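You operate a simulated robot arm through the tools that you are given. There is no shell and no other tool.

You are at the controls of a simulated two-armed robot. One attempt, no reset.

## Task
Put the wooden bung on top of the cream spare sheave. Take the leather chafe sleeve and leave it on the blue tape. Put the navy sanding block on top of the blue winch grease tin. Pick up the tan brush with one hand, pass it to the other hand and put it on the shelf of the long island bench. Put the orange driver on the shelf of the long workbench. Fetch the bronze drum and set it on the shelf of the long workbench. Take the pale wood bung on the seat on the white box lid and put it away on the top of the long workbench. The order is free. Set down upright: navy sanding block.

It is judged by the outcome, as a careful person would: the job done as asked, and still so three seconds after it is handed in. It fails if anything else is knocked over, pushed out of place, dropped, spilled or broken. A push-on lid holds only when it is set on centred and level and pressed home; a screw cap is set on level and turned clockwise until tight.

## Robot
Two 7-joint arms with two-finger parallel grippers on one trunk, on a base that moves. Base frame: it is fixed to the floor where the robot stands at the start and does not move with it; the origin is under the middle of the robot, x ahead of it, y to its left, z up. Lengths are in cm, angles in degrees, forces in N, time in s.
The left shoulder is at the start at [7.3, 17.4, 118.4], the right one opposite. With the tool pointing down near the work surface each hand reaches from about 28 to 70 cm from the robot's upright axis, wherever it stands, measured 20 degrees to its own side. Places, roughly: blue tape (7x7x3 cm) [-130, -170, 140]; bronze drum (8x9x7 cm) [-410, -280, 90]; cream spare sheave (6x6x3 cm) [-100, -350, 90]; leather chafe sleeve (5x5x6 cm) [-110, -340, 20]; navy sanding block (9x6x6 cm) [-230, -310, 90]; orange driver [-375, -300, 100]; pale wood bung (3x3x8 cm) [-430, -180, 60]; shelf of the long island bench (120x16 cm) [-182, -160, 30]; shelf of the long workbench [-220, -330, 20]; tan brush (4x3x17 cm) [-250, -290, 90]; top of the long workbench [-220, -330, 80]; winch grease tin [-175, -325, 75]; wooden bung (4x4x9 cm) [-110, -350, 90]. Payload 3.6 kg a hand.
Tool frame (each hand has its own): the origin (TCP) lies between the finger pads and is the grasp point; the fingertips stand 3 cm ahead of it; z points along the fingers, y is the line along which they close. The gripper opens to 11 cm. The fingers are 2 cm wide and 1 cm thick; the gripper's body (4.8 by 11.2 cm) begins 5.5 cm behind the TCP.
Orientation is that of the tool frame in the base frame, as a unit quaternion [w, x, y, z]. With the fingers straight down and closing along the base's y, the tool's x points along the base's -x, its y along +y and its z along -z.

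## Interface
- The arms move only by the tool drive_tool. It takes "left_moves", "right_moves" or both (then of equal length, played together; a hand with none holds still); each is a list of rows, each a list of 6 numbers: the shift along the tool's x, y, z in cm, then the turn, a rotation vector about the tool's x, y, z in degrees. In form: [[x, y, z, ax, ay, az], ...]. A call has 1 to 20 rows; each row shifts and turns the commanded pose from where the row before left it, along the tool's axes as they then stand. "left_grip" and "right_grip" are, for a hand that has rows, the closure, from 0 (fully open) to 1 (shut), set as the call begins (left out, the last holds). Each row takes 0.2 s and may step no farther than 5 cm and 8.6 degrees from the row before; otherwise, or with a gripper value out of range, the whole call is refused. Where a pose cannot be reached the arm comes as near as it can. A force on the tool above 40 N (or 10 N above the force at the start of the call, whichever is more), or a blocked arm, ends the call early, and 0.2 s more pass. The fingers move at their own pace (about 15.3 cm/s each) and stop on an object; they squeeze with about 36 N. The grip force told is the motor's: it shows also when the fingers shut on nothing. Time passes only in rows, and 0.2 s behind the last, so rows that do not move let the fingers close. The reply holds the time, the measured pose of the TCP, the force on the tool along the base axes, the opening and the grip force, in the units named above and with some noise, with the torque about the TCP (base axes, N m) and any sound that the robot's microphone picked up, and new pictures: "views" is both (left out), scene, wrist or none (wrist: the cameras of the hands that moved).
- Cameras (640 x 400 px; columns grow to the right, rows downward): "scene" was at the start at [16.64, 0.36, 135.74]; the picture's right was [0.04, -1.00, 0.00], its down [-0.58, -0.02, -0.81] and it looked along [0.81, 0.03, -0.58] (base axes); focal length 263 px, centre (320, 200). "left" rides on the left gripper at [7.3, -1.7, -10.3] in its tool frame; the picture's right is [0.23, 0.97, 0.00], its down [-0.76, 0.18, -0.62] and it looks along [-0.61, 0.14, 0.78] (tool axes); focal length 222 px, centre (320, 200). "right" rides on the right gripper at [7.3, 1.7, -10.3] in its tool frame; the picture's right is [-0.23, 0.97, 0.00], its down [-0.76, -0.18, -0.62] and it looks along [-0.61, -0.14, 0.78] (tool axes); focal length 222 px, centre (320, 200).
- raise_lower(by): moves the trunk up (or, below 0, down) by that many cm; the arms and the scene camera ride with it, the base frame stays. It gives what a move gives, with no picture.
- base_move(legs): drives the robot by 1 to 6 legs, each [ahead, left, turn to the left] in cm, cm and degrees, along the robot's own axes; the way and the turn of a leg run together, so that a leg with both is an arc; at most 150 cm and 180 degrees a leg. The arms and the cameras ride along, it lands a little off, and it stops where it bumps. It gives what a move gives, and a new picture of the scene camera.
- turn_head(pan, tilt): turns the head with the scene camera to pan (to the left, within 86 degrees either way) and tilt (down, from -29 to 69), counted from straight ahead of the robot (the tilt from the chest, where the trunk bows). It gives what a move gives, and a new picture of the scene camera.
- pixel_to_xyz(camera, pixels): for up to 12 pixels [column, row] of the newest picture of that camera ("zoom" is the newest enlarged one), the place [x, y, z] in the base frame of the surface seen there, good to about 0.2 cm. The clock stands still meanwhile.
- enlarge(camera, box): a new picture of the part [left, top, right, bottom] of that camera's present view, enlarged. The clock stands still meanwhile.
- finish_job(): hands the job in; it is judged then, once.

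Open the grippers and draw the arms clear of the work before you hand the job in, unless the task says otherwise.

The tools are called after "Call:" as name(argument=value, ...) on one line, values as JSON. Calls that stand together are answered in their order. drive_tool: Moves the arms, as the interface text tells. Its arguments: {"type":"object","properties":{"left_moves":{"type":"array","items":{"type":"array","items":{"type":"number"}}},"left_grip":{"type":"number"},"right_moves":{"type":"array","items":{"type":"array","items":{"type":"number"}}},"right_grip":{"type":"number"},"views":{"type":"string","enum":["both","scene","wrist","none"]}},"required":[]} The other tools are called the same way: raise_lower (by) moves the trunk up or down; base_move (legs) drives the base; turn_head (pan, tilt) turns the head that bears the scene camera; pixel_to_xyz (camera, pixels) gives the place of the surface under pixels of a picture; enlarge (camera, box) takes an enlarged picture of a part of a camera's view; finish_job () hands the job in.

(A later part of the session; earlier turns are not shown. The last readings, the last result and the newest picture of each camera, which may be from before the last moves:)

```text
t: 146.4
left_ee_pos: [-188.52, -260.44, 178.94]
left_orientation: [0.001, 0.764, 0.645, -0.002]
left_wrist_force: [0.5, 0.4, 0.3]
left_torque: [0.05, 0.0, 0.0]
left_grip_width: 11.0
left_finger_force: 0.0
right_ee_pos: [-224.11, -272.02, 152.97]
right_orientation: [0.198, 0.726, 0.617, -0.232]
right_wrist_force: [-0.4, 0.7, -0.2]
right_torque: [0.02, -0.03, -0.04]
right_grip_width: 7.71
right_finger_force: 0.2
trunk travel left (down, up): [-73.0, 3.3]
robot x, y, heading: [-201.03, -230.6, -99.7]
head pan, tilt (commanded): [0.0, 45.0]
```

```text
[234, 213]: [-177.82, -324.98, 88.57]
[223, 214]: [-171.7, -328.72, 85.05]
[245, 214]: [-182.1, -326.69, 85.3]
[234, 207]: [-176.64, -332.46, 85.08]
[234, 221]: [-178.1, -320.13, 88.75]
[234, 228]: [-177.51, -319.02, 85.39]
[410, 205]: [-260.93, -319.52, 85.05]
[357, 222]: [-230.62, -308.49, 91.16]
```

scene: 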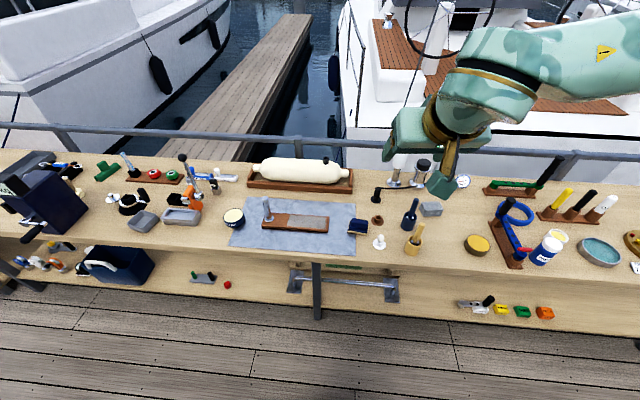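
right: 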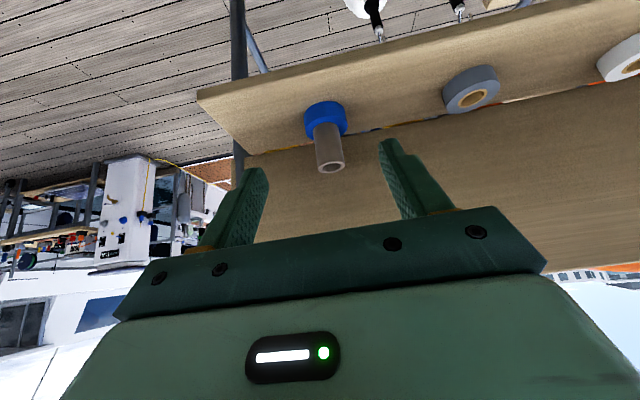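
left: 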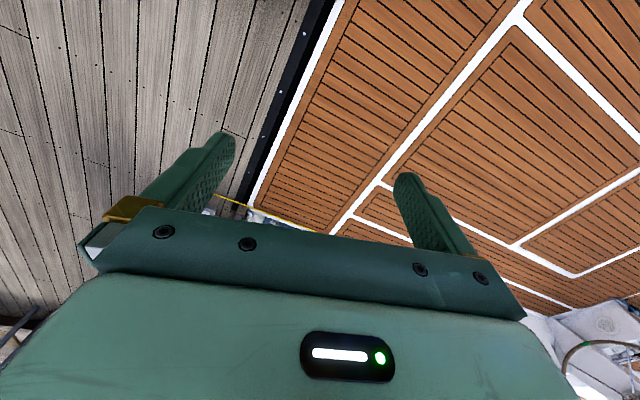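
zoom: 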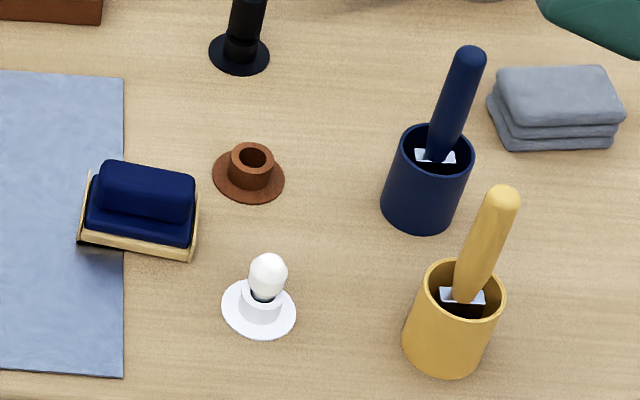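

The tan brush (handle top z≈103, cup rim z≈92) is at about (-250,-294.5); the sanding block at (-231.5,-308), top z=91; the GREASE tin at about (-177.5,-324.5), top z=88.7. I start with the sanding block: set the right hand vertical, drive up to the bench and lower the trunk.

Call:
drive_tool(right_moves=[[0, 0, 0, 0, 7.2, 0], [0, 0, 0, 0, 7.2, 0], [0, 0, 0, 0, 7.2, 0], [0, 0, 0, 0, 7.2, 0], [0, 0, 0, 0, 6.8, 0], [0, 0, 0, 0, 0, 0]], right_grip=0, views="none")

Call:
base_move(legs=[[0, 0, -2.7], [28, 5, 0]])

Call:
raise_lower(by=-25)

```text
t: 147.8
left_ee_pos: [-188.59, -260.25, 178.86]
left_orientation: [0.0, 0.764, 0.646, -0.002]
left_wrist_force: [0.0, 0.1, -0.1]
left_torque: [0.01, 0.0, 0.0]
left_grip_width: 10.99
left_finger_force: 0.0
right_ee_pos: [-223.97, -272.17, 152.92]
right_orientation: [0.0, 0.761, 0.648, 0.002]
right_wrist_force: [-1.1, 0.0, -0.2]
right_torque: [0.0, -0.02, -0.02]
right_grip_width: 11.0
right_finger_force: 0.0
trunk travel left (down, up): [-73.0, 3.3]
robot x, y, heading: [-201.38, -230.55, -99.5]
head pan, tilt (commanded): [0.0, 45.0]
```

```text
t: 150.2
left_ee_pos: [-190.76, -289.07, 178.99]
left_orientation: [0.001, 0.777, 0.63, -0.001]
left_wrist_force: [0.0, 0.3, 0.0]
left_torque: [-0.04, -0.01, -0.01]
left_grip_width: 11.0
left_finger_force: 0.2
right_ee_pos: [-226.61, -299.29, 152.98]
right_orientation: [0.001, 0.775, 0.632, 0.0]
right_wrist_force: [0.7, -0.3, 0.2]
right_torque: [-0.02, 0.0, -0.05]
right_grip_width: 11.0
right_finger_force: 0.0
trunk travel left (down, up): [-73.0, 3.3]
robot x, y, heading: [-202.28, -258.86, -102.1]
head pan, tilt (commanded): [0.0, 45.0]
```

scene: 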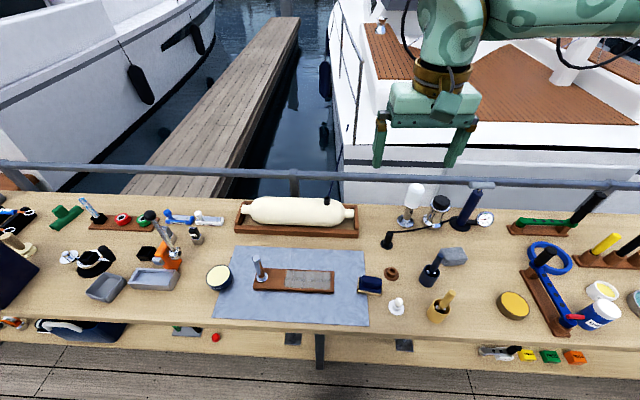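

```text
t: 152.8
left_ee_pos: [-190.81, -289.2, 153.82]
left_orientation: [-0.001, 0.776, 0.63, -0.001]
left_wrist_force: [-0.2, -0.1, -0.4]
left_torque: [0.0, 0.02, 0.01]
left_grip_width: 11.02
left_finger_force: 0.1
right_ee_pos: [-226.52, -299.57, 128.0]
right_orientation: [0.001, 0.775, 0.632, 0.0]
right_wrist_force: [-0.2, 0.2, -0.7]
right_torque: [-0.02, 0.0, -0.01]
right_grip_width: 10.99
right_finger_force: 0.1
trunk travel left (down, up): [-48.0, 28.3]
robot x, y, heading: [-202.49, -258.64, -101.8]
head pan, tilt (commanded): [0.0, 45.0]
```

The robot stands square to the bench at n≈296. I take a close zoom of the sanding block and the tin to measure their shapes.

Call:
turn_head(pan=-5, tilt=58)

Call:
enlarge(camera="right", box=[0, 0, 640, 400])

```text
t: 153.5
left_ee_pos: [-190.74, -289.31, 154.01]
left_orientation: [-0.001, 0.777, 0.63, -0.002]
left_wrist_force: [-0.1, 0.3, 1.3]
left_torque: [0.0, -0.01, -0.05]
left_grip_width: 11.0
left_finger_force: 0.0
right_ee_pos: [-226.61, -299.56, 127.96]
right_orientation: [0.0, 0.775, 0.632, 0.001]
right_wrist_force: [0.0, 0.0, 0.5]
right_torque: [-0.01, 0.01, 0.02]
right_grip_width: 10.99
right_finger_force: 0.0
trunk travel left (down, up): [-48.0, 28.3]
robot x, y, heading: [-202.2, -259.09, -102.0]
head pan, tilt (commanded): [-5.0, 58.0]
```

scene: 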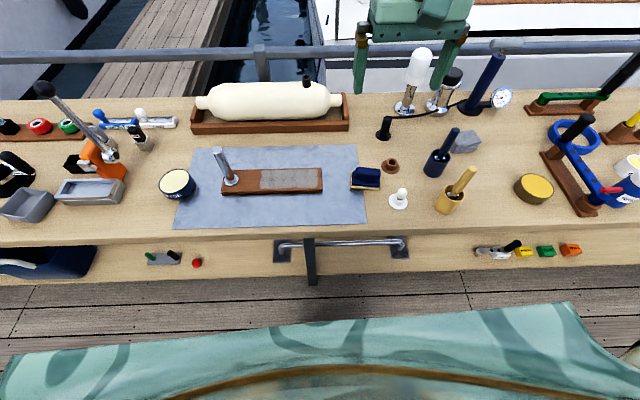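

```text
1.00 times, centred on (320, 200) of right (not enlarged: the box is as wide or as high as the picture)
```

zoom: 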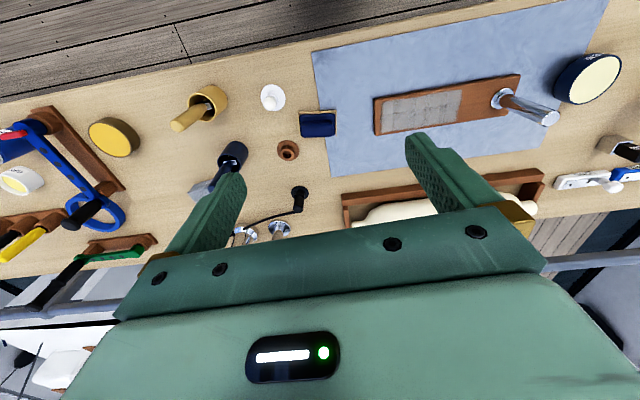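

Call:
enlarge(camera="scene", box=[330, 140, 480, 230])

Call:
enlarge(camera="right", box=[240, 70, 400, 170])

```text
4.27 times, centred on (405, 185) of scene
```

zoom: 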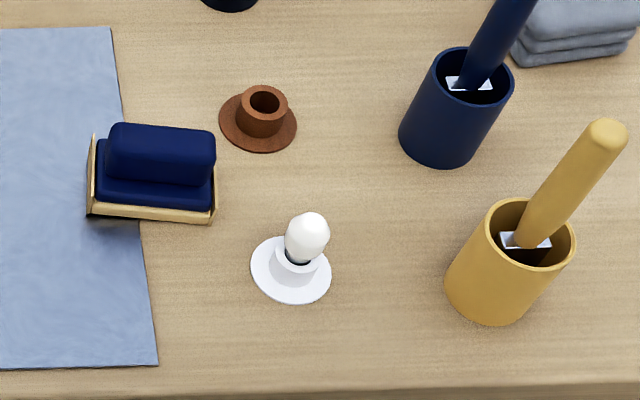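

```text
4.00 times, centred on (320, 120) of right
```

zoom: 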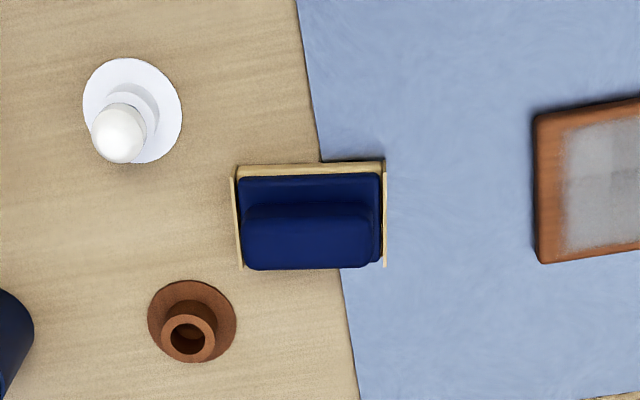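

The block has a raised ridge along its length. I measure its corners in the wrist zoom: base (237,170), (386,163), (243,268), (385,262), ridge (250,215)-(370,268).

Call:
pixel_to_xyz(camera="zoom", pixels=[[242, 180], [378, 174], [246, 262], [368, 262], [250, 213], [365, 208], [310, 235], [310, 190], [236, 170], [385, 165], [384, 262], [241, 266]])

```text
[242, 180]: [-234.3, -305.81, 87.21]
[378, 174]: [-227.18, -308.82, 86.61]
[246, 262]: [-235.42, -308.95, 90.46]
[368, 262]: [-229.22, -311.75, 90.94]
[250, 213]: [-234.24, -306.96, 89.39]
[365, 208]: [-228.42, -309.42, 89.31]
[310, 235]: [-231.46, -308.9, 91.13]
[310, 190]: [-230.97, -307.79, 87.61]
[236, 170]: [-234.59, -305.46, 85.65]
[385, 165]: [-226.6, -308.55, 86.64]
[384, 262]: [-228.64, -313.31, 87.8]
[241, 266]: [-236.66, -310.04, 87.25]
```

The block is centred at (-231.65,-309.3), its ridge (about 2.4 cm wide, top z=91.1) runs along (0.933,-0.36). I yaw the right hand +99° so the fingers close across the ridge.

Call:
drive_tool(right_moves=[[0, 0, 0, 0, 0, 8.25], [0, 0, 0, 0, 0, 8.25], [0, 0, 0, 0, 0, 8.25], [0, 0, 0, 0, 0, 8.25], [0, 0, 0, 0, 0, 8.25], [0, 0, 0, 0, 0, 8.25], [0, 0, 0, 0, 0, 8.25], [0, 0, 0, 0, 0, 8.25], [0, 0, 0, 0, 0, 8.25], [0, 0, 0, 0, 0, 8.25], [0, 0, 0, 0, 0, 8.25], [0, 0, 0, 0, 0, 8.25], [0, 0, 0, 0, 0, 0]], right_grip=0, views="wrist")

```text
t: 156.3
left_ee_pos: [-190.75, -289.26, 153.88]
left_orientation: [-0.002, 0.776, 0.63, -0.002]
left_wrist_force: [0.6, 0.3, -0.2]
left_torque: [0.02, 0.01, -0.01]
left_grip_width: 11.0
left_finger_force: 0.0
right_ee_pos: [-226.64, -299.38, 127.91]
right_orientation: [0.0, 0.984, -0.179, 0.001]
right_wrist_force: [-0.3, 0.3, -0.1]
right_torque: [-0.01, 0.0, 0.02]
right_grip_width: 11.01
right_finger_force: 0.2
trunk travel left (down, up): [-48.0, 28.3]
robot x, y, heading: [-201.63, -259.07, -102.2]
head pan, tilt (commanded): [-5.0, 58.0]
```

right: 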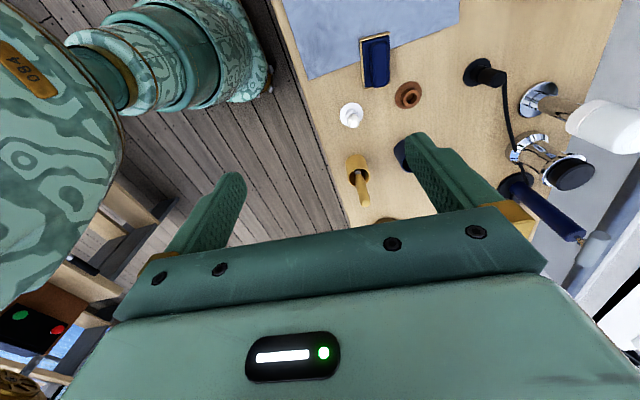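

The yaw is achieved. I move over the block (Δ tool y ≈ 11 cm) and descend to z≈101.

Call:
drive_tool(right_moves=[[-0.4, 3.68, 0, 0, 0, 0], [-0.4, 3.68, 0, 0, 0, 0], [-0.4, 3.68, 0, 0, 0, 0], [0, 0, 4.5, 0, 0, 0], [0, 0, 4.5, 0, 0, 0], [0, 0, 4.5, 0, 0, 0], [0, 0, 4.5, 0, 0, 0], [0, 0, 4.5, 0, 0, 0], [0, 0, 4.5, 0, 0, 0], [0, 0, 0, 0, 0, 0]], right_grip=0, views="both")

```text
t: 158.5
left_ee_pos: [-190.77, -289.33, 153.96]
left_orientation: [-0.001, 0.777, 0.63, -0.002]
left_wrist_force: [0.0, 0.8, 0.9]
left_torque: [-0.03, -0.03, -0.01]
left_grip_width: 11.01
left_finger_force: 0.1
right_ee_pos: [-231.62, -309.37, 100.86]
right_orientation: [-0.002, 0.984, -0.179, 0.002]
right_wrist_force: [-0.1, 0.2, 0.1]
right_torque: [-0.01, -0.01, 0.01]
right_grip_width: 11.01
right_finger_force: 0.0
trunk travel left (down, up): [-48.0, 28.3]
robot x, y, heading: [-202.0, -259.18, -102.0]
head pan, tilt (commanded): [-5.0, 58.0]
```

scene: 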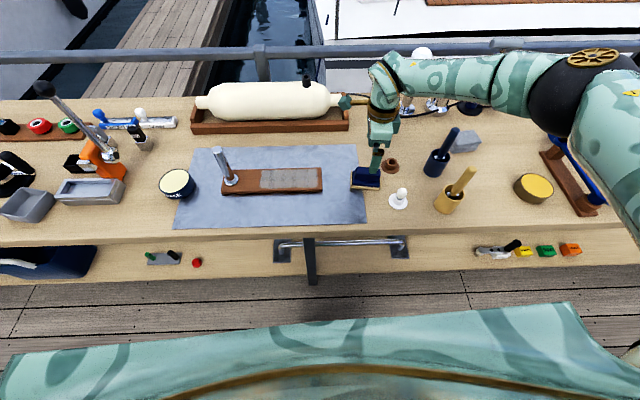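
right: 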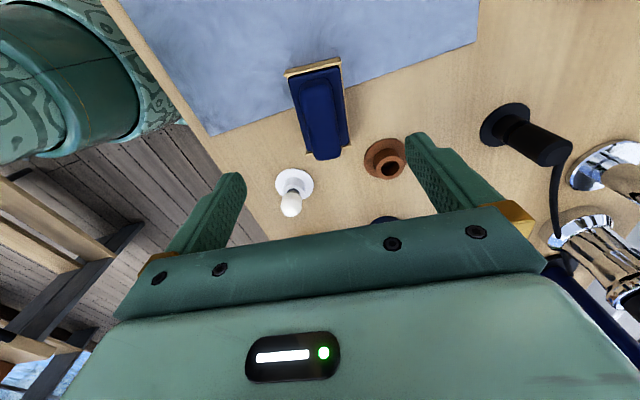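

The block lies between the fingers; the elbow (scene (575,105)) is over the right part of the bench. I check its height before going lower.

Call:
pixel_to_xyz(camera="scene", pixels=[[560, 125], [590, 60], [500, 85], [440, 80], [400, 75], [610, 150], [630, 200]])

Call:
pixel_to_xyz(camera="right", pixels=[[318, 110], [303, 80], [340, 75], [312, 155], [345, 150], [322, 130]])

```text
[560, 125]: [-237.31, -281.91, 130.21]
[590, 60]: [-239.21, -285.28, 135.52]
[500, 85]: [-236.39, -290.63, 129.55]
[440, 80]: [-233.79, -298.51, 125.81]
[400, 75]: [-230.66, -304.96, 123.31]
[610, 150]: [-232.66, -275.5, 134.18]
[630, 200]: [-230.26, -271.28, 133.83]
```

```text
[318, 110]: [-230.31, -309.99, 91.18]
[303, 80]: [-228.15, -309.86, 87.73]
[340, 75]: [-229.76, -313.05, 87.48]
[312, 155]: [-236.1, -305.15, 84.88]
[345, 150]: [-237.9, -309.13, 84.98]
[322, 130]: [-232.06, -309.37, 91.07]
```

The elbow is safely at z≈130 and the ridge is under the TCP. I descend 10.2 cm to z≈90.6 and then close.

Call:
drive_tool(right_moves=[[0, 0, 4, 0, 0, 0], [0, 0, 4, 0, 0, 0], [0, 0, 2.2, 0, 0, 0], [0, 0, 0, 0, 0, 0]], right_grip=0, views="wrist")

Call:
drive_tool(right_moves=[[0, 0, 0, 0, 0, 0], [0, 0, 0, 0, 0, 0], [0, 0, 0, 0, 0, 0], [0, 0, 0, 0, 0, 0]], right_grip=1, views="wrist")

```text
t: 159.5
left_ee_pos: [-190.74, -289.25, 153.86]
left_orientation: [0.0, 0.776, 0.63, -0.001]
left_wrist_force: [0.2, 0.4, 0.2]
left_torque: [0.01, -0.02, -0.02]
left_grip_width: 10.99
left_finger_force: 0.1
right_ee_pos: [-231.51, -309.25, 90.71]
right_orientation: [-0.001, 0.984, -0.179, 0.001]
right_wrist_force: [-0.8, 0.9, -0.8]
right_torque: [-0.01, -0.01, 0.0]
right_grip_width: 11.0
right_finger_force: 0.0
trunk travel left (down, up): [-48.0, 28.3]
robot x, y, heading: [-202.07, -259.03, -101.9]
head pan, tilt (commanded): [-5.0, 58.0]
```

right: 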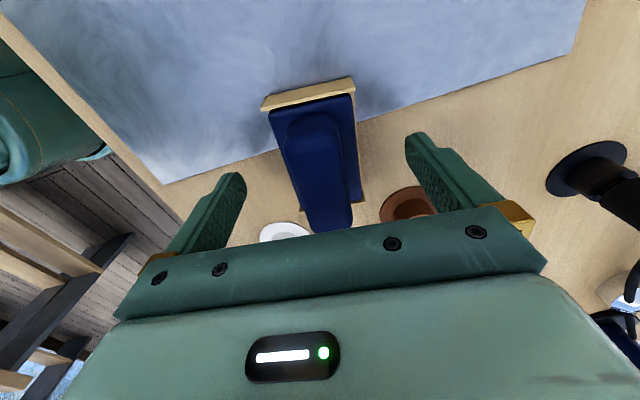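

```text
t: 160.5
left_ee_pos: [-190.74, -289.35, 153.86]
left_orientation: [-0.001, 0.777, 0.63, -0.002]
left_wrist_force: [0.2, -0.2, 0.9]
left_torque: [0.02, -0.02, 0.0]
left_grip_width: 11.0
left_finger_force: 0.1
right_ee_pos: [-231.49, -309.28, 90.74]
right_orientation: [-0.001, 0.984, -0.179, 0.001]
right_wrist_force: [0.6, -2.1, 0.5]
right_torque: [0.0, -0.07, -0.04]
right_grip_width: 2.95
right_finger_force: 35.8
trunk travel left (down, up): [-48.0, 28.3]
robot x, y, heading: [-201.92, -258.86, -101.7]
head pan, tilt (commanded): [-5.0, 58.0]
```

right: 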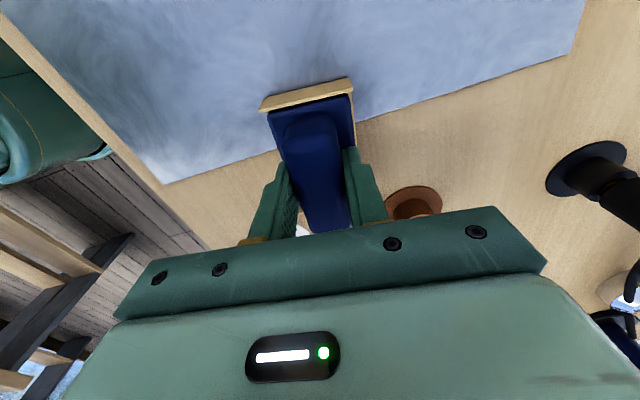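

Gripped the ridge (2.95 cm). I lift 28 cm so it clears the chrome post, then measure the tin.

Call:
drive_tool(right_moves=[[0, 0, -1.5, 0, 0, 0], [0, 0, -4, 0, 0, 0], [0, 0, -4.5, 0, 0, 0], [0, 0, -4.5, 0, 0, 0], [0, 0, -4.5, 0, 0, 0], [0, 0, -4.5, 0, 0, 0], [0, 0, -4.5, 0, 0, 0], [0, 0, 0, 0, 0, 0]], right_grip=1, views="both")

Call:
enlarge(camera="scene", box=[120, 140, 260, 230])

```text
t: 162.3
left_ee_pos: [-190.85, -289.34, 153.9]
left_orientation: [-0.001, 0.776, 0.63, -0.001]
left_wrist_force: [-0.3, 0.6, 0.1]
left_torque: [0.03, 0.0, 0.0]
left_grip_width: 11.02
left_finger_force: 0.1
right_ee_pos: [-231.72, -309.41, 118.76]
right_orientation: [0.0, 0.984, -0.179, 0.001]
right_wrist_force: [0.2, 1.0, 0.0]
right_torque: [0.02, 0.01, 0.01]
right_grip_width: 2.94
right_finger_force: 36.1
trunk travel left (down, up): [-48.0, 28.3]
robot x, y, heading: [-202.26, -259.04, -102.2]
head pan, tilt (commanded): [-5.0, 58.0]
```

scene: 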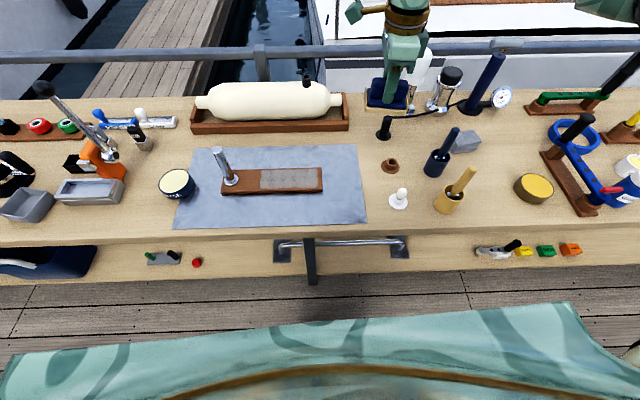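
right: 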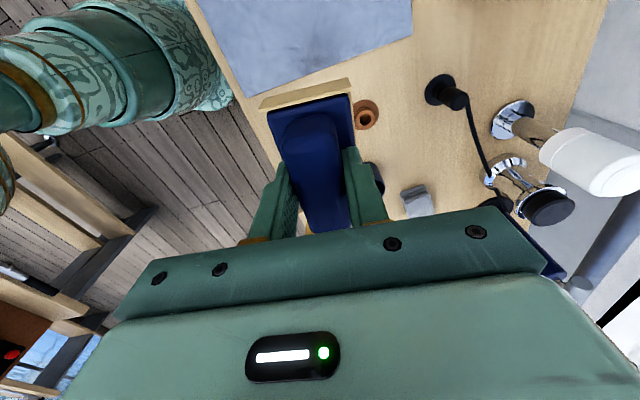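

```text
4.44 times, centred on (190, 185) of scene
```

zoom: 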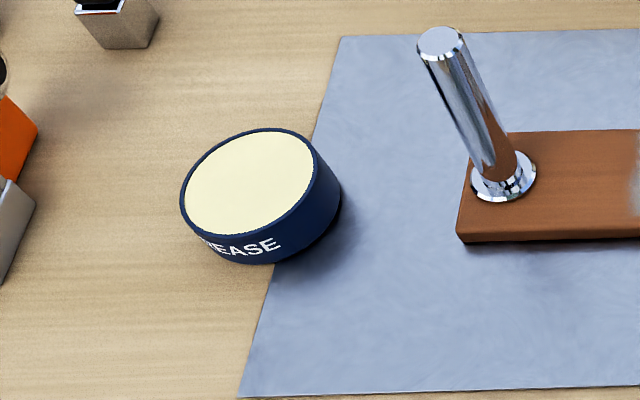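

I measure the tin's top rim.

Call:
pixel_to_xyz(camera="zoom", pixels=[[184, 192], [312, 158], [270, 131], [222, 236], [200, 160], [300, 205], [250, 183], [290, 255], [440, 40], [490, 170], [330, 215]])

```text
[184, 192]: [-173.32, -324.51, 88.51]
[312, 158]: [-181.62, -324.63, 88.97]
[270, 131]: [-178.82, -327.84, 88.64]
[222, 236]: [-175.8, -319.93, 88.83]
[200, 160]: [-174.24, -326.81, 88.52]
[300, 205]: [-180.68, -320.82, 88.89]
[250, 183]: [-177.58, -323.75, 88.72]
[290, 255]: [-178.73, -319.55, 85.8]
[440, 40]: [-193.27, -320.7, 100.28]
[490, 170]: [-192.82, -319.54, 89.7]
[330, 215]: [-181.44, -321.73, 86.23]
```

Tin centre is (-177.5,-323.9), top z≈88.7, radius ~4.2. I strafe the base 56 cm left and 2.5 cm forward, carrying the block at z≈119.

Call:
base_move(legs=[[0, 56, 0], [2.5, 0, 0]])

Call:
turn_head(pan=-18, tilt=55)

```text
t: 166.0
left_ee_pos: [-136.27, -303.12, 153.9]
left_orientation: [0.001, 0.777, 0.63, -0.002]
left_wrist_force: [0.4, 0.1, -0.7]
left_torque: [0.0, -0.01, -0.03]
left_grip_width: 10.97
left_finger_force: 0.1
right_ee_pos: [-177.22, -323.36, 118.77]
right_orientation: [0.001, 0.984, -0.178, 0.001]
right_wrist_force: [-1.3, 0.4, -0.6]
right_torque: [-0.01, -0.01, 0.02]
right_grip_width: 2.94
right_finger_force: 36.2
trunk travel left (down, up): [-48.0, 28.3]
robot x, y, heading: [-147.88, -273.57, -102.2]
head pan, tilt (commanded): [-5.0, 58.0]
```

scene: 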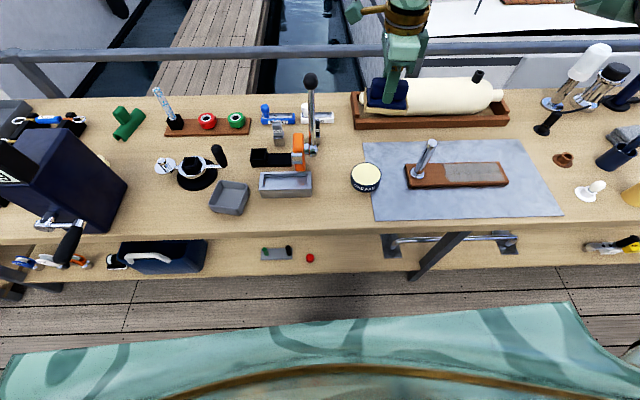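

```text
t: 166.7
left_ee_pos: [-136.24, -303.58, 153.76]
left_orientation: [-0.003, 0.777, 0.629, -0.002]
left_wrist_force: [-0.3, -0.6, 0.3]
left_torque: [0.01, 0.0, -0.01]
left_grip_width: 11.02
left_finger_force: 0.0
right_ee_pos: [-177.18, -323.72, 118.71]
right_orientation: [-0.001, 0.984, -0.177, 0.002]
right_wrist_force: [-0.4, -0.6, -0.5]
right_torque: [0.01, 0.01, -0.01]
right_grip_width: 2.93
right_finger_force: 36.3
trunk travel left (down, up): [-48.0, 28.3]
robot x, y, heading: [-147.74, -273.37, -102.0]
head pan, tilt (commanded): [-18.0, 55.0]
```

scene: 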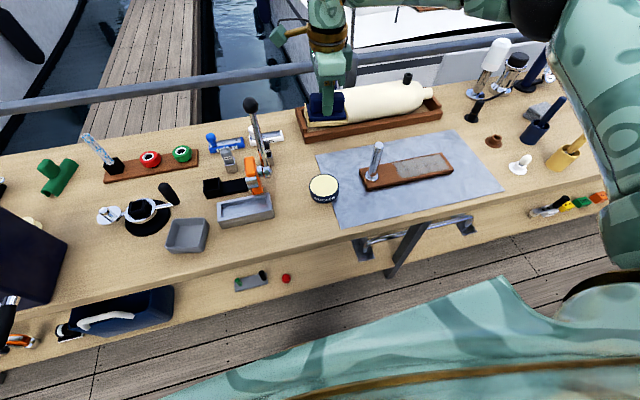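

The hand is above the tin. The camera side of the hand will face the orange press, so I measure the press lever's place before descending.

Call:
pixel_to_xyz(camera="scene", pixels=[[250, 105], [257, 130], [262, 150], [253, 170], [265, 180], [270, 205], [325, 183], [280, 110], [348, 100]])

Call:
enlarge(camera="right", box=[0, 0, 640, 400])

```text
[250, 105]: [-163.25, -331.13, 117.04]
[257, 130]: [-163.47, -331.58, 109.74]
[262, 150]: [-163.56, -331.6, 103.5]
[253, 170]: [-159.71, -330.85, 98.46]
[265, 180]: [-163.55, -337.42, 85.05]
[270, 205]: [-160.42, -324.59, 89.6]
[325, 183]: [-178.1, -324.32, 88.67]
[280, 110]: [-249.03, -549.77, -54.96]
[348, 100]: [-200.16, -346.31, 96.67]
```

```text
1.00 times, centred on (320, 200) of right (not enlarged: the box is as wide or as high as the picture)
```

zoom: 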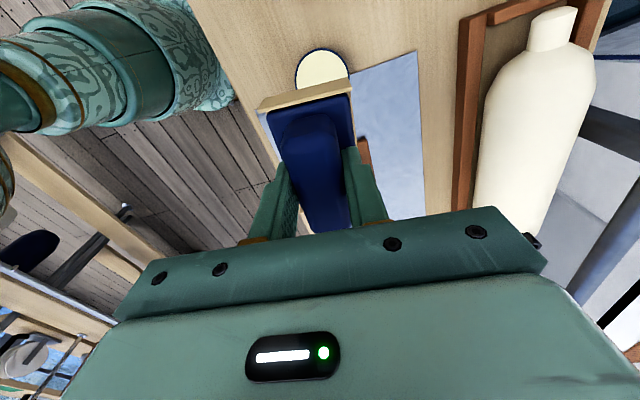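

The lever's rod is at (-163.5,-331.6), about 8 cm from where the hand camera will pass; that is enough. I correct 0.35 cm and descend to z≈96.5.

Call:
drive_tool(right_moves=[[-0.2, 0.25, 0, 0, 0, 0], [0, 0, 4, 0, 0, 0], [0, 0, 4, 0, 0, 0], [0, 0, 4, 0, 0, 0], [0, 0, 4, 0, 0, 0], [0, 0, 4, 0, 0, 0], [0, 0, 2.2, 0, 0, 0], [0, 0, 0, 0, 0, 0]], right_grip=1, views="both")

```text
t: 168.5
left_ee_pos: [-136.26, -303.34, 153.9]
left_orientation: [-0.001, 0.777, 0.63, -0.001]
left_wrist_force: [0.9, -0.5, 0.3]
left_torque: [0.01, -0.01, 0.0]
left_grip_width: 11.01
left_finger_force: 0.1
right_ee_pos: [-177.41, -323.81, 96.53]
right_orientation: [-0.001, 0.984, -0.178, 0.001]
right_wrist_force: [0.6, 0.3, 0.0]
right_torque: [0.01, 0.0, 0.0]
right_grip_width: 2.93
right_finger_force: 36.3
trunk travel left (down, up): [-48.0, 28.3]
robot x, y, heading: [-147.78, -272.78, -102.1]
head pan, tilt (commanded): [-18.0, 55.0]
```

scene: 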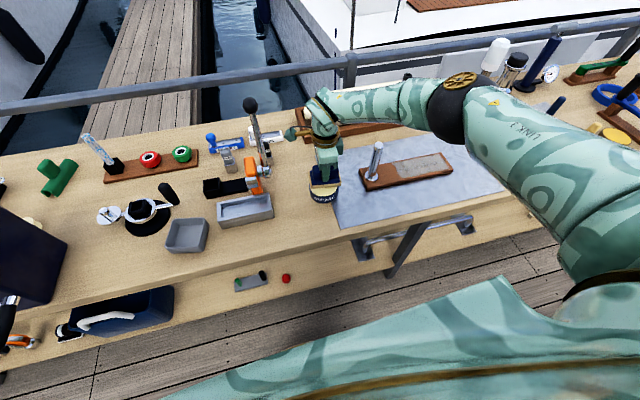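
right: 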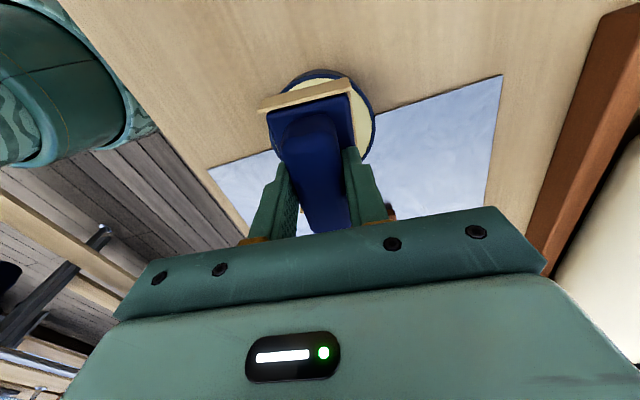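

The block hovers over the tin, which appears slightly toward the right (+y) in the wrist view. I measure the tin's rim and the block's edges here.

Call:
enlarge(camera="right", box=[230, 50, 410, 170])

```text
3.33 times, centred on (320, 110) of right
```

zoom: 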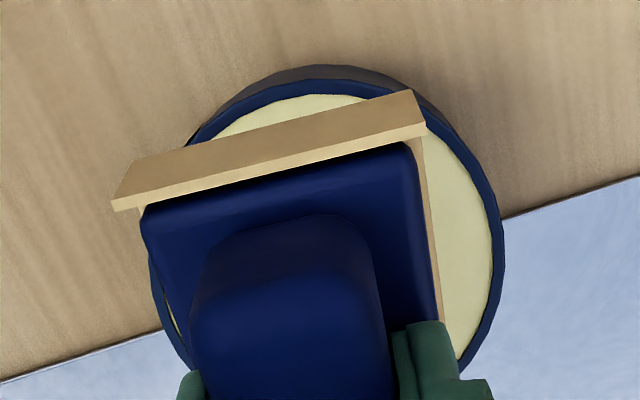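

I measure the rim and block edges in this zoom to get the exact offset.

Call:
pixel_to_xyz(camera="zoom", pixels=[[498, 230], [330, 88], [160, 300], [468, 350], [475, 250], [250, 110], [440, 140], [120, 200], [420, 125], [150, 230], [435, 300], [400, 160]])

```text
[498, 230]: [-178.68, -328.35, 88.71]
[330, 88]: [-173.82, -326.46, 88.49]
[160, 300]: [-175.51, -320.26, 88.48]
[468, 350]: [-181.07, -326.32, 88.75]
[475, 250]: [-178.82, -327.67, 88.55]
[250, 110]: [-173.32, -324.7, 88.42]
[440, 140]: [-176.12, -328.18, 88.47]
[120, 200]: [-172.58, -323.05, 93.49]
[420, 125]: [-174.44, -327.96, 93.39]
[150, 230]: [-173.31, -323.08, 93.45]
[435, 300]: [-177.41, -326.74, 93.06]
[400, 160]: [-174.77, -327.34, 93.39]
```

Tin centre refines to (-177.5,-324.2); the block's centre is at (-177.5,-323.9). I shift 0.3 cm and lower 1.7 cm, then finish with small steps.

Call:
drive_tool(right_moves=[[0.1, 0.28, 0.6, 0, 0, 0], [0, 0, 0.7, 0, 0, 0], [0, 0, 0.3, 0, 0, 0], [0, 0, 0.15, 0, 0, 0], [0, 0, 0, 0, 0, 0]], right_grip=1, views="none")

```text
t: 169.7
left_ee_pos: [-136.31, -303.43, 153.9]
left_orientation: [-0.001, 0.777, 0.629, -0.002]
left_wrist_force: [-0.3, -0.5, 0.6]
left_torque: [0.02, 0.02, -0.01]
left_grip_width: 11.0
left_finger_force: 0.1
right_ee_pos: [-177.43, -323.94, 94.85]
right_orientation: [0.0, 0.984, -0.178, 0.001]
right_wrist_force: [-0.7, 0.3, -0.8]
right_torque: [-0.01, 0.0, 0.01]
right_grip_width: 2.92
right_finger_force: 36.3
trunk travel left (down, up): [-48.0, 28.3]
robot x, y, heading: [-147.79, -273.17, -101.9]
head pan, tilt (commanded): [-18.0, 55.0]
```

No contact yet at z=94.85; expected contact near 94.4. I continue in 0.15 cm steps.

Call:
drive_tool(right_moves=[[0, 0, 0.15, 0, 0, 0], [0, 0, 0.15, 0, 0, 0], [0, 0, 0.15, 0, 0, 0], [0, 0, 0, 0, 0, 0]], right_grip=1, views="none")

```text
t: 170.7
left_ee_pos: [-136.31, -303.18, 153.96]
left_orientation: [0.0, 0.776, 0.63, -0.002]
left_wrist_force: [-1.0, 0.1, 0.0]
left_torque: [0.0, 0.02, 0.01]
left_grip_width: 10.99
left_finger_force: 0.0
right_ee_pos: [-177.59, -324.03, 94.54]
right_orientation: [0.001, 0.984, -0.178, 0.001]
right_wrist_force: [-8.9, 0.0, 17.6]
right_torque: [0.44, 1.21, 0.13]
right_grip_width: 2.94
right_finger_force: 36.7
trunk travel left (down, up): [-48.0, 28.3]
robot x, y, heading: [-147.99, -273.23, -102.0]
head pan, tilt (commanded): [-18.0, 55.0]
```

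There is contact: 17.6 N up but also -8.9 N sideways, so I check the pictures before doing anything more.

Call:
enlarge(camera="scene", box=[240, 80, 400, 220])

Call:
enlarge(camera="right", box=[0, 0, 640, 400])

```text
2.86 times, centred on (320, 150) of scene
```

zoom: 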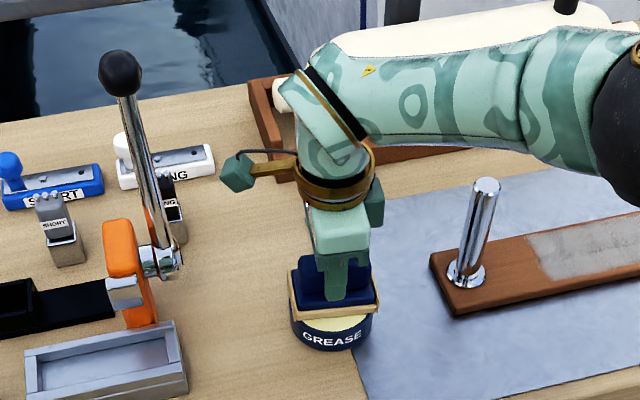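

```text
1.00 times, centred on (320, 200) of right (not enlarged: the box is as wide or as high as the picture)
```

zoom: 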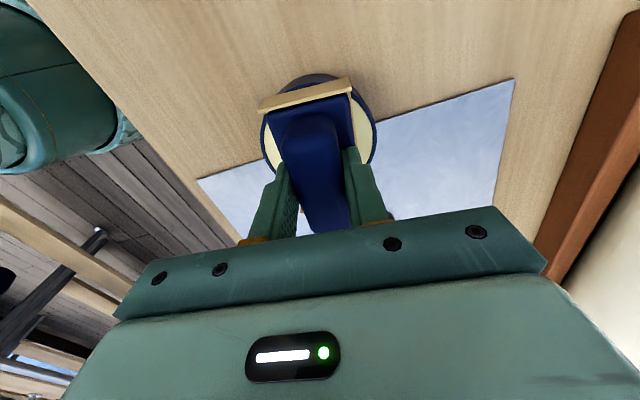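

The camera is clear of the lever; torque suggests the block's far end touches first (about 1–1.5° pitch in the grip). I lift 0.3 cm, rotate the tool -1.4° about its y to level it, and lower again.

Call:
drive_tool(right_moves=[[0, 0, -0.3, 0, 0, 0], [0, 0, 0, 0, -1.4, 0], [0, 0, 0.15, 0, 0, 0], [0, 0, 0.1, 0, 0, 0], [0, 0, 0, 0, 0, 0]], right_grip=1, views="none")

```text
t: 171.9
left_ee_pos: [-136.17, -303.27, 153.86]
left_orientation: [-0.001, 0.777, 0.63, -0.002]
left_wrist_force: [-0.2, 0.8, 0.7]
left_torque: [0.02, 0.01, -0.01]
left_grip_width: 11.01
left_finger_force: 0.1
right_ee_pos: [-177.3, -324.06, 94.37]
right_orientation: [-0.002, 0.984, -0.177, -0.011]
right_wrist_force: [2.3, 2.4, 3.6]
right_torque: [0.17, 0.05, -0.1]
right_grip_width: 2.95
right_finger_force: 36.4
trunk travel left (down, up): [-48.0, 28.3]
robot x, y, heading: [-147.42, -273.28, -101.9]
head pan, tilt (commanded): [-18.0, 55.0]
```

Now only 3.6 N with little torque at z=94.37. I press another 0.1 cm and check.

Call:
drive_tool(right_moves=[[0, 0, 0.1, 0, 0, 0], [0, 0, 0, 0, 0, 0]], right_grip=1, views="none")

```text
t: 172.5
left_ee_pos: [-136.13, -303.22, 153.97]
left_orientation: [-0.001, 0.777, 0.63, -0.002]
left_wrist_force: [-0.2, 0.0, -0.6]
left_torque: [0.01, -0.01, 0.0]
left_grip_width: 10.99
left_finger_force: 0.0
right_ee_pos: [-177.39, -324.05, 94.35]
right_orientation: [-0.001, 0.984, -0.178, -0.011]
right_wrist_force: [0.9, -1.0, 9.6]
right_torque: [0.11, 0.32, -0.01]
right_grip_width: 2.97
right_finger_force: 36.6
trunk travel left (down, up): [-48.0, 28.3]
robot x, y, heading: [-147.86, -273.21, -102.0]
head pan, tilt (commanded): [-18.0, 55.0]
```

The block is seated with 9.6 N and a small torque. I release it and check from the wrist camera.

Call:
drive_tool(right_moves=[[0, 0, -0.05, 0, 0, 0], [0, 0, 0, 0, 0, 0], [0, 0, 0, 0, 0, 0]], right_grip=0.5, views="wrist")

```text
t: 173.3
left_ee_pos: [-136.28, -303.38, 153.99]
left_orientation: [-0.001, 0.777, 0.63, -0.002]
left_wrist_force: [0.6, 0.5, 0.1]
left_torque: [0.01, 0.03, -0.02]
left_grip_width: 11.01
left_finger_force: 0.1
right_ee_pos: [-177.54, -324.04, 94.35]
right_orientation: [-0.003, 0.984, -0.177, -0.011]
right_wrist_force: [0.1, -0.2, -0.3]
right_torque: [0.02, -0.02, 0.0]
right_grip_width: 5.53
right_finger_force: 0.0
trunk travel left (down, up): [-48.0, 28.3]
robot x, y, heading: [-147.83, -273.27, -101.9]
head pan, tilt (commanded): [-18.0, 55.0]
```

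right: 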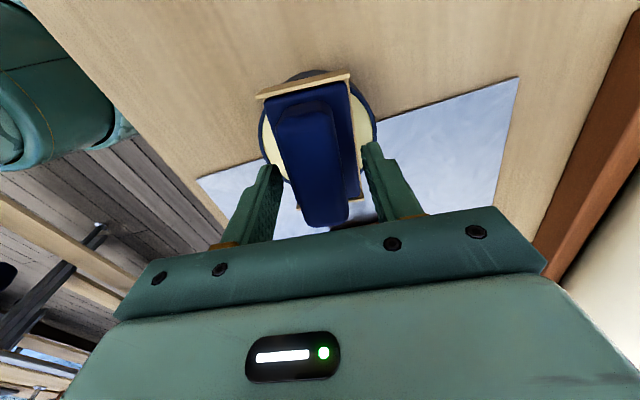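

The block rests on the tin, free of the fingers. I rise straight up and check it.

Call:
drive_tool(right_moves=[[0, 0, -2, 0, 0, 0], [0, 0, -4, 0, 0, 0], [0, 0, -4.5, 0, 0, 0], [0, 0, -4.5, 0, 0, 0], [0, 0, -4.5, 0, 0, 0], [0, 0, -4.5, 0, 0, 0], [0, 0, 0, 0, 0, 0]], right_grip=0.3, views="both")

Call:
enlarge(camera="scene", box=[260, 140, 400, 220])

```text
t: 174.9
left_ee_pos: [-136.31, -303.54, 153.89]
left_orientation: [0.0, 0.777, 0.63, -0.001]
left_wrist_force: [0.3, -0.3, -0.9]
left_torque: [-0.01, 0.0, 0.0]
left_grip_width: 11.01
left_finger_force: 0.0
right_ee_pos: [-176.86, -324.36, 118.24]
right_orientation: [-0.003, 0.984, -0.177, -0.011]
right_wrist_force: [0.7, -0.3, -0.7]
right_torque: [0.0, 0.0, 0.04]
right_grip_width: 7.71
right_finger_force: 0.0
trunk travel left (down, up): [-48.0, 28.3]
robot x, y, heading: [-147.57, -272.77, -102.2]
head pan, tilt (commanded): [-18.0, 55.0]
```

scene: 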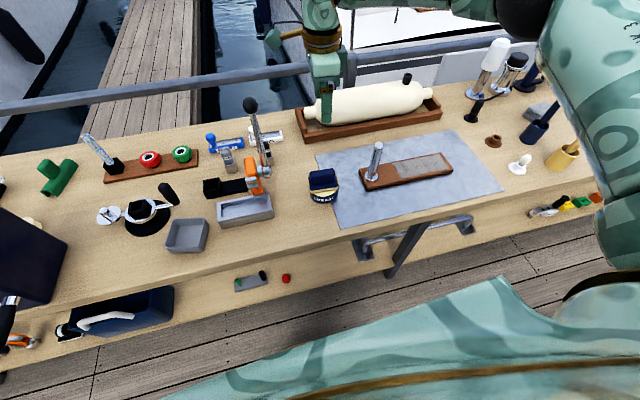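
right: 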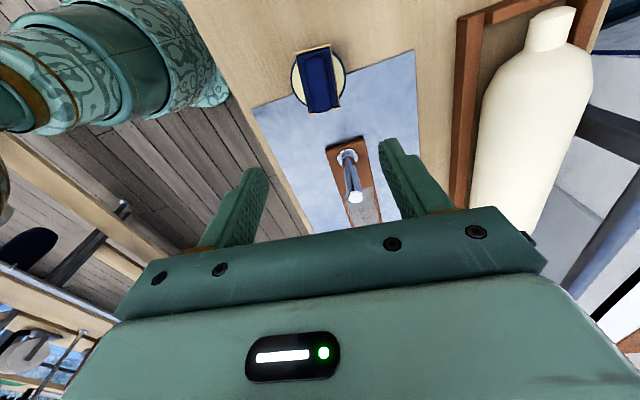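

```text
4.57 times, centred on (330, 180) of scene
```

zoom: 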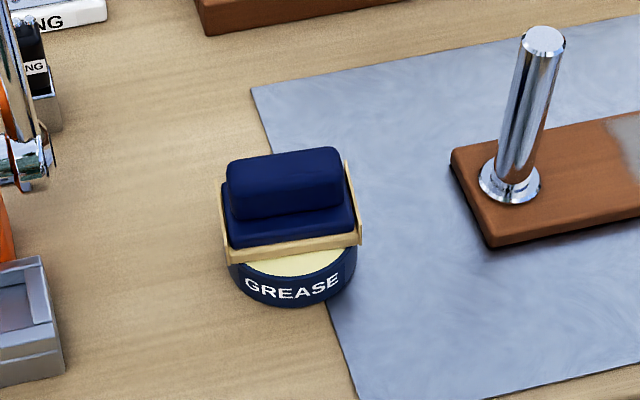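

The sanding block sits flat on the tin. Next the brush: I raise the trunk a bit, back away, and test in free air whether the left hand can take the receiving pose (yaw +90°, pointing inward).

Call:
raise_lower(by=10)

Call:
base_move(legs=[[-35, 0, 0], [0, -60, 0]])

Call:
drive_tool(left_moves=[[0, 0, 0, 0, 0, 8.5], [0, 0, 0, 0, 0, 8.5], [0, 0, 0, 0, 0, 8.5], [0, 0, 0, 0, 0, 8.5], [0, 0, 0, 0, 0, 8.5], [0, 0, 0, 0, 0, 8.5], [0, 0, 0, 0, 0, 8.5], [0, 0, 0, 0, 0, 8.5], [0, 0, 0, 0, 0, 8.5], [0, 0, 0, 0, 0, 8.5], [0, 0, 0, 0, 0, 5], [0, 0, 0, 0, 0, 0]], left_grip=0, views="none")

```text
t: 176.3
left_ee_pos: [-136.36, -303.39, 163.95]
left_orientation: [0.0, 0.776, 0.63, -0.001]
left_wrist_force: [0.2, -0.3, 0.1]
left_torque: [0.0, 0.02, -0.02]
left_grip_width: 10.99
left_finger_force: 0.0
right_ee_pos: [-176.87, -324.33, 128.2]
right_orientation: [-0.003, 0.984, -0.177, -0.01]
right_wrist_force: [0.7, -0.4, -0.3]
right_torque: [0.04, 0.0, -0.04]
right_grip_width: 7.72
right_finger_force: 0.0
trunk travel left (down, up): [-58.0, 18.3]
robot x, y, heading: [-147.91, -273.33, -102.1]
head pan, tilt (commanded): [-18.0, 55.0]
```

```text
t: 181.5
left_ee_pos: [-187.43, -256.72, 163.88]
left_orientation: [-0.001, 0.776, 0.631, -0.001]
left_wrist_force: [0.7, 0.0, 0.0]
left_torque: [0.0, 0.0, -0.01]
left_grip_width: 10.99
left_finger_force: 0.1
right_ee_pos: [-228.13, -277.64, 128.22]
right_orientation: [-0.003, 0.984, -0.177, -0.011]
right_wrist_force: [0.5, 0.4, -0.6]
right_torque: [-0.02, 0.01, 0.02]
right_grip_width: 7.7
right_finger_force: 0.1
trunk travel left (down, up): [-58.0, 18.3]
robot x, y, heading: [-198.71, -226.5, -101.7]
head pan, tilt (commanded): [-18.0, 55.0]
```

scene: 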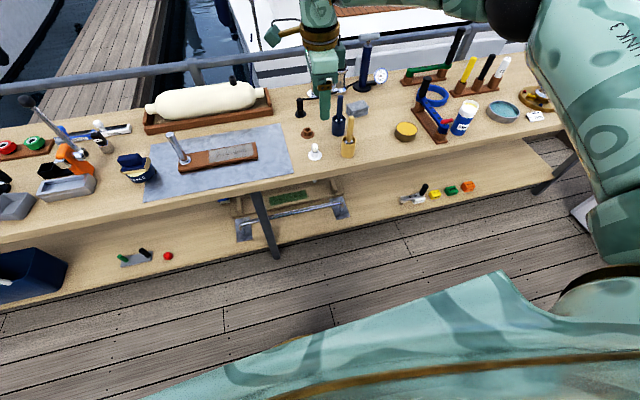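

```text
t: 184.1
left_ee_pos: [-186.35, -246.11, 159.61]
left_orientation: [-0.01, 0.941, 0.336, -0.037]
left_wrist_force: [-0.6, 0.6, -0.4]
left_torque: [0.0, 0.04, 0.01]
left_grip_width: 11.0
left_finger_force: 0.1
left hand out of reach, approached as far as the arm can: row 1, 2, 3, 4, 5, 6, 7, 8, 9, 10, 11
right_ee_pos: [-228.18, -277.81, 128.28]
right_orientation: [-0.003, 0.984, -0.177, -0.011]
right_wrist_force: [-0.1, -0.2, 0.4]
right_torque: [0.02, 0.0, -0.03]
right_grip_width: 7.72
right_finger_force: 0.1
trunk travel left (down, up): [-58.0, 18.3]
robot x, y, heading: [-199.03, -226.43, -101.8]
head pan, tilt (commanded): [-18.0, 55.0]
```

The left hand was too close and high for that yaw. I move it to a comfortable spot (45 cm ahead, 15 cm left, z≈120) and test the yaw there.

Call:
drive_tool(left_moves=[[-1.91, 1.39, 3.3, 0, 0, 0], [-1.91, 1.39, 3.3, 0, 0, 0], [-1.91, 1.39, 3.3, 0, 0, 0], [-1.91, 1.39, 3.3, 0, 0, 0], [-1.91, 1.39, 3.3, 0, 0, 0], [-1.91, 1.39, 3.3, 0, 0, 0], [-1.91, 1.39, 3.3, 0, 0, 0], [-1.91, 1.39, 3.3, 0, 0, 0], [-1.91, 1.39, 3.3, 0, 0, 0], [-1.91, 1.39, 3.3, 0, 0, 0], [-1.91, 1.39, 3.3, 0, 0, 0], [-1.91, 1.39, 3.3, 0, 0, 0], [0, 0, 0, 0, 0, 8], [0, 0, 0, 0, 0, 8], [0, 0, 0, 0, 0, 8], [0, 0, 0, 0, 0, 8], [0, 0, 0, 0, 0, 8], [0, 0, 0, 0, 0, 8], [0, 0, 0, 0, 0, 3], [0, 0, 0, 0, 0, 0]], left_grip=0, views="scene")

```text
t: 188.3
left_ee_pos: [-196.61, -273.46, 120.45]
left_orientation: [-0.006, 0.94, 0.339, -0.04]
left_wrist_force: [-0.2, -0.7, -0.8]
left_torque: [0.03, 0.02, 0.03]
left_grip_width: 10.97
left_finger_force: 0.0
left hand out of reach, approached as far as the arm can: row 13, 14, 15, 16, 17, 18, 19
right_ee_pos: [-228.09, -277.7, 128.3]
right_orientation: [-0.002, 0.984, -0.177, -0.011]
right_wrist_force: [-0.2, -0.2, 0.4]
right_torque: [0.02, 0.0, 0.02]
right_grip_width: 7.71
right_finger_force: 0.1
trunk travel left (down, up): [-58.0, 18.3]
robot x, y, heading: [-199.09, -226.34, -101.9]
head pan, tilt (commanded): [-18.0, 55.0]
```

scene: 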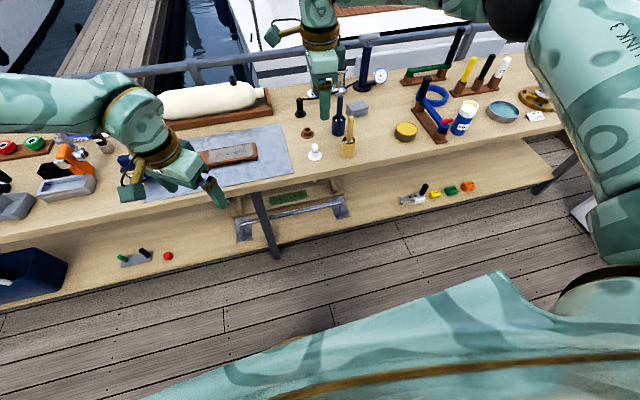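

The left hand's yaw toward +90° stops at ~39°, while the opposite direction should be free. So I'll use the mirrored idea: left hand at yaw −90° (camera to the right), pointing right-down, while the right hand holds the brush pointing left-down. First I measure the bench edge and cup from here.

Call:
turn_head(pan=-25, tilt=45)

Call:
enlarge(camera="scene", box=[240, 130, 440, 250])

```text
t: 189.0
left_ee_pos: [-196.79, -273.42, 120.42]
left_orientation: [-0.006, 0.94, 0.339, -0.04]
left_wrist_force: [0.5, 0.3, 0.1]
left_torque: [-0.03, -0.02, 0.0]
left_grip_width: 11.01
left_finger_force: 0.0
right_ee_pos: [-228.11, -277.76, 128.33]
right_orientation: [-0.003, 0.984, -0.177, -0.012]
right_wrist_force: [-0.1, 0.1, 0.5]
right_torque: [0.0, 0.02, 0.0]
right_grip_width: 7.72
right_finger_force: 0.0
trunk travel left (down, up): [-58.0, 18.3]
robot x, y, heading: [-199.13, -226.38, -102.1]
head pan, tilt (commanded): [-25.0, 45.0]
```

scene: 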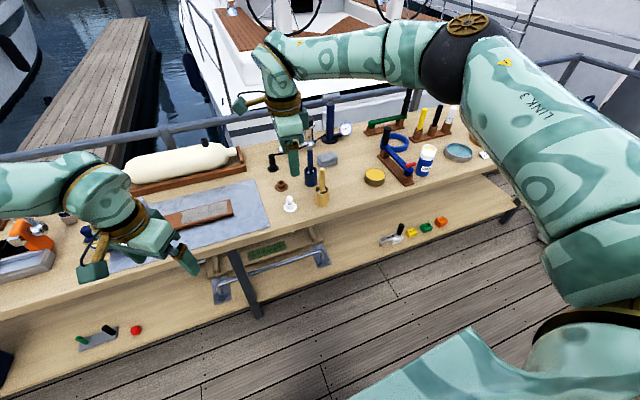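

```text
3.20 times, centred on (340, 190) of scene
```

zoom: 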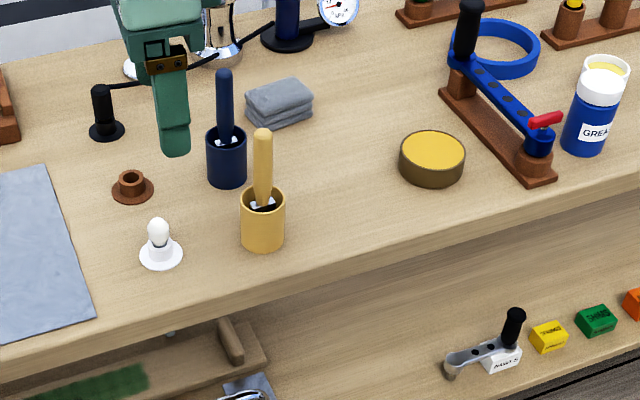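

Call:
pixel_to_xyz(camera="zoom", pixels=[[100, 322], [280, 275], [620, 187], [262, 132], [262, 160], [262, 195], [245, 200], [282, 205], [262, 245], [225, 75], [207, 165], [245, 170]])

```text
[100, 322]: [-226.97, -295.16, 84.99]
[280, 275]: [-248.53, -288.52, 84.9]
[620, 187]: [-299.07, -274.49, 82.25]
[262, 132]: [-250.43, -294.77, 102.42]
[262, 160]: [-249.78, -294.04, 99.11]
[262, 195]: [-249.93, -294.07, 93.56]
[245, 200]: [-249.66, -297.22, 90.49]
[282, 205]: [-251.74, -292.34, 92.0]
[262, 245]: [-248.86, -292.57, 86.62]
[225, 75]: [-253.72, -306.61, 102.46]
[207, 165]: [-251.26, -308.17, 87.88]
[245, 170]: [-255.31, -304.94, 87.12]
```

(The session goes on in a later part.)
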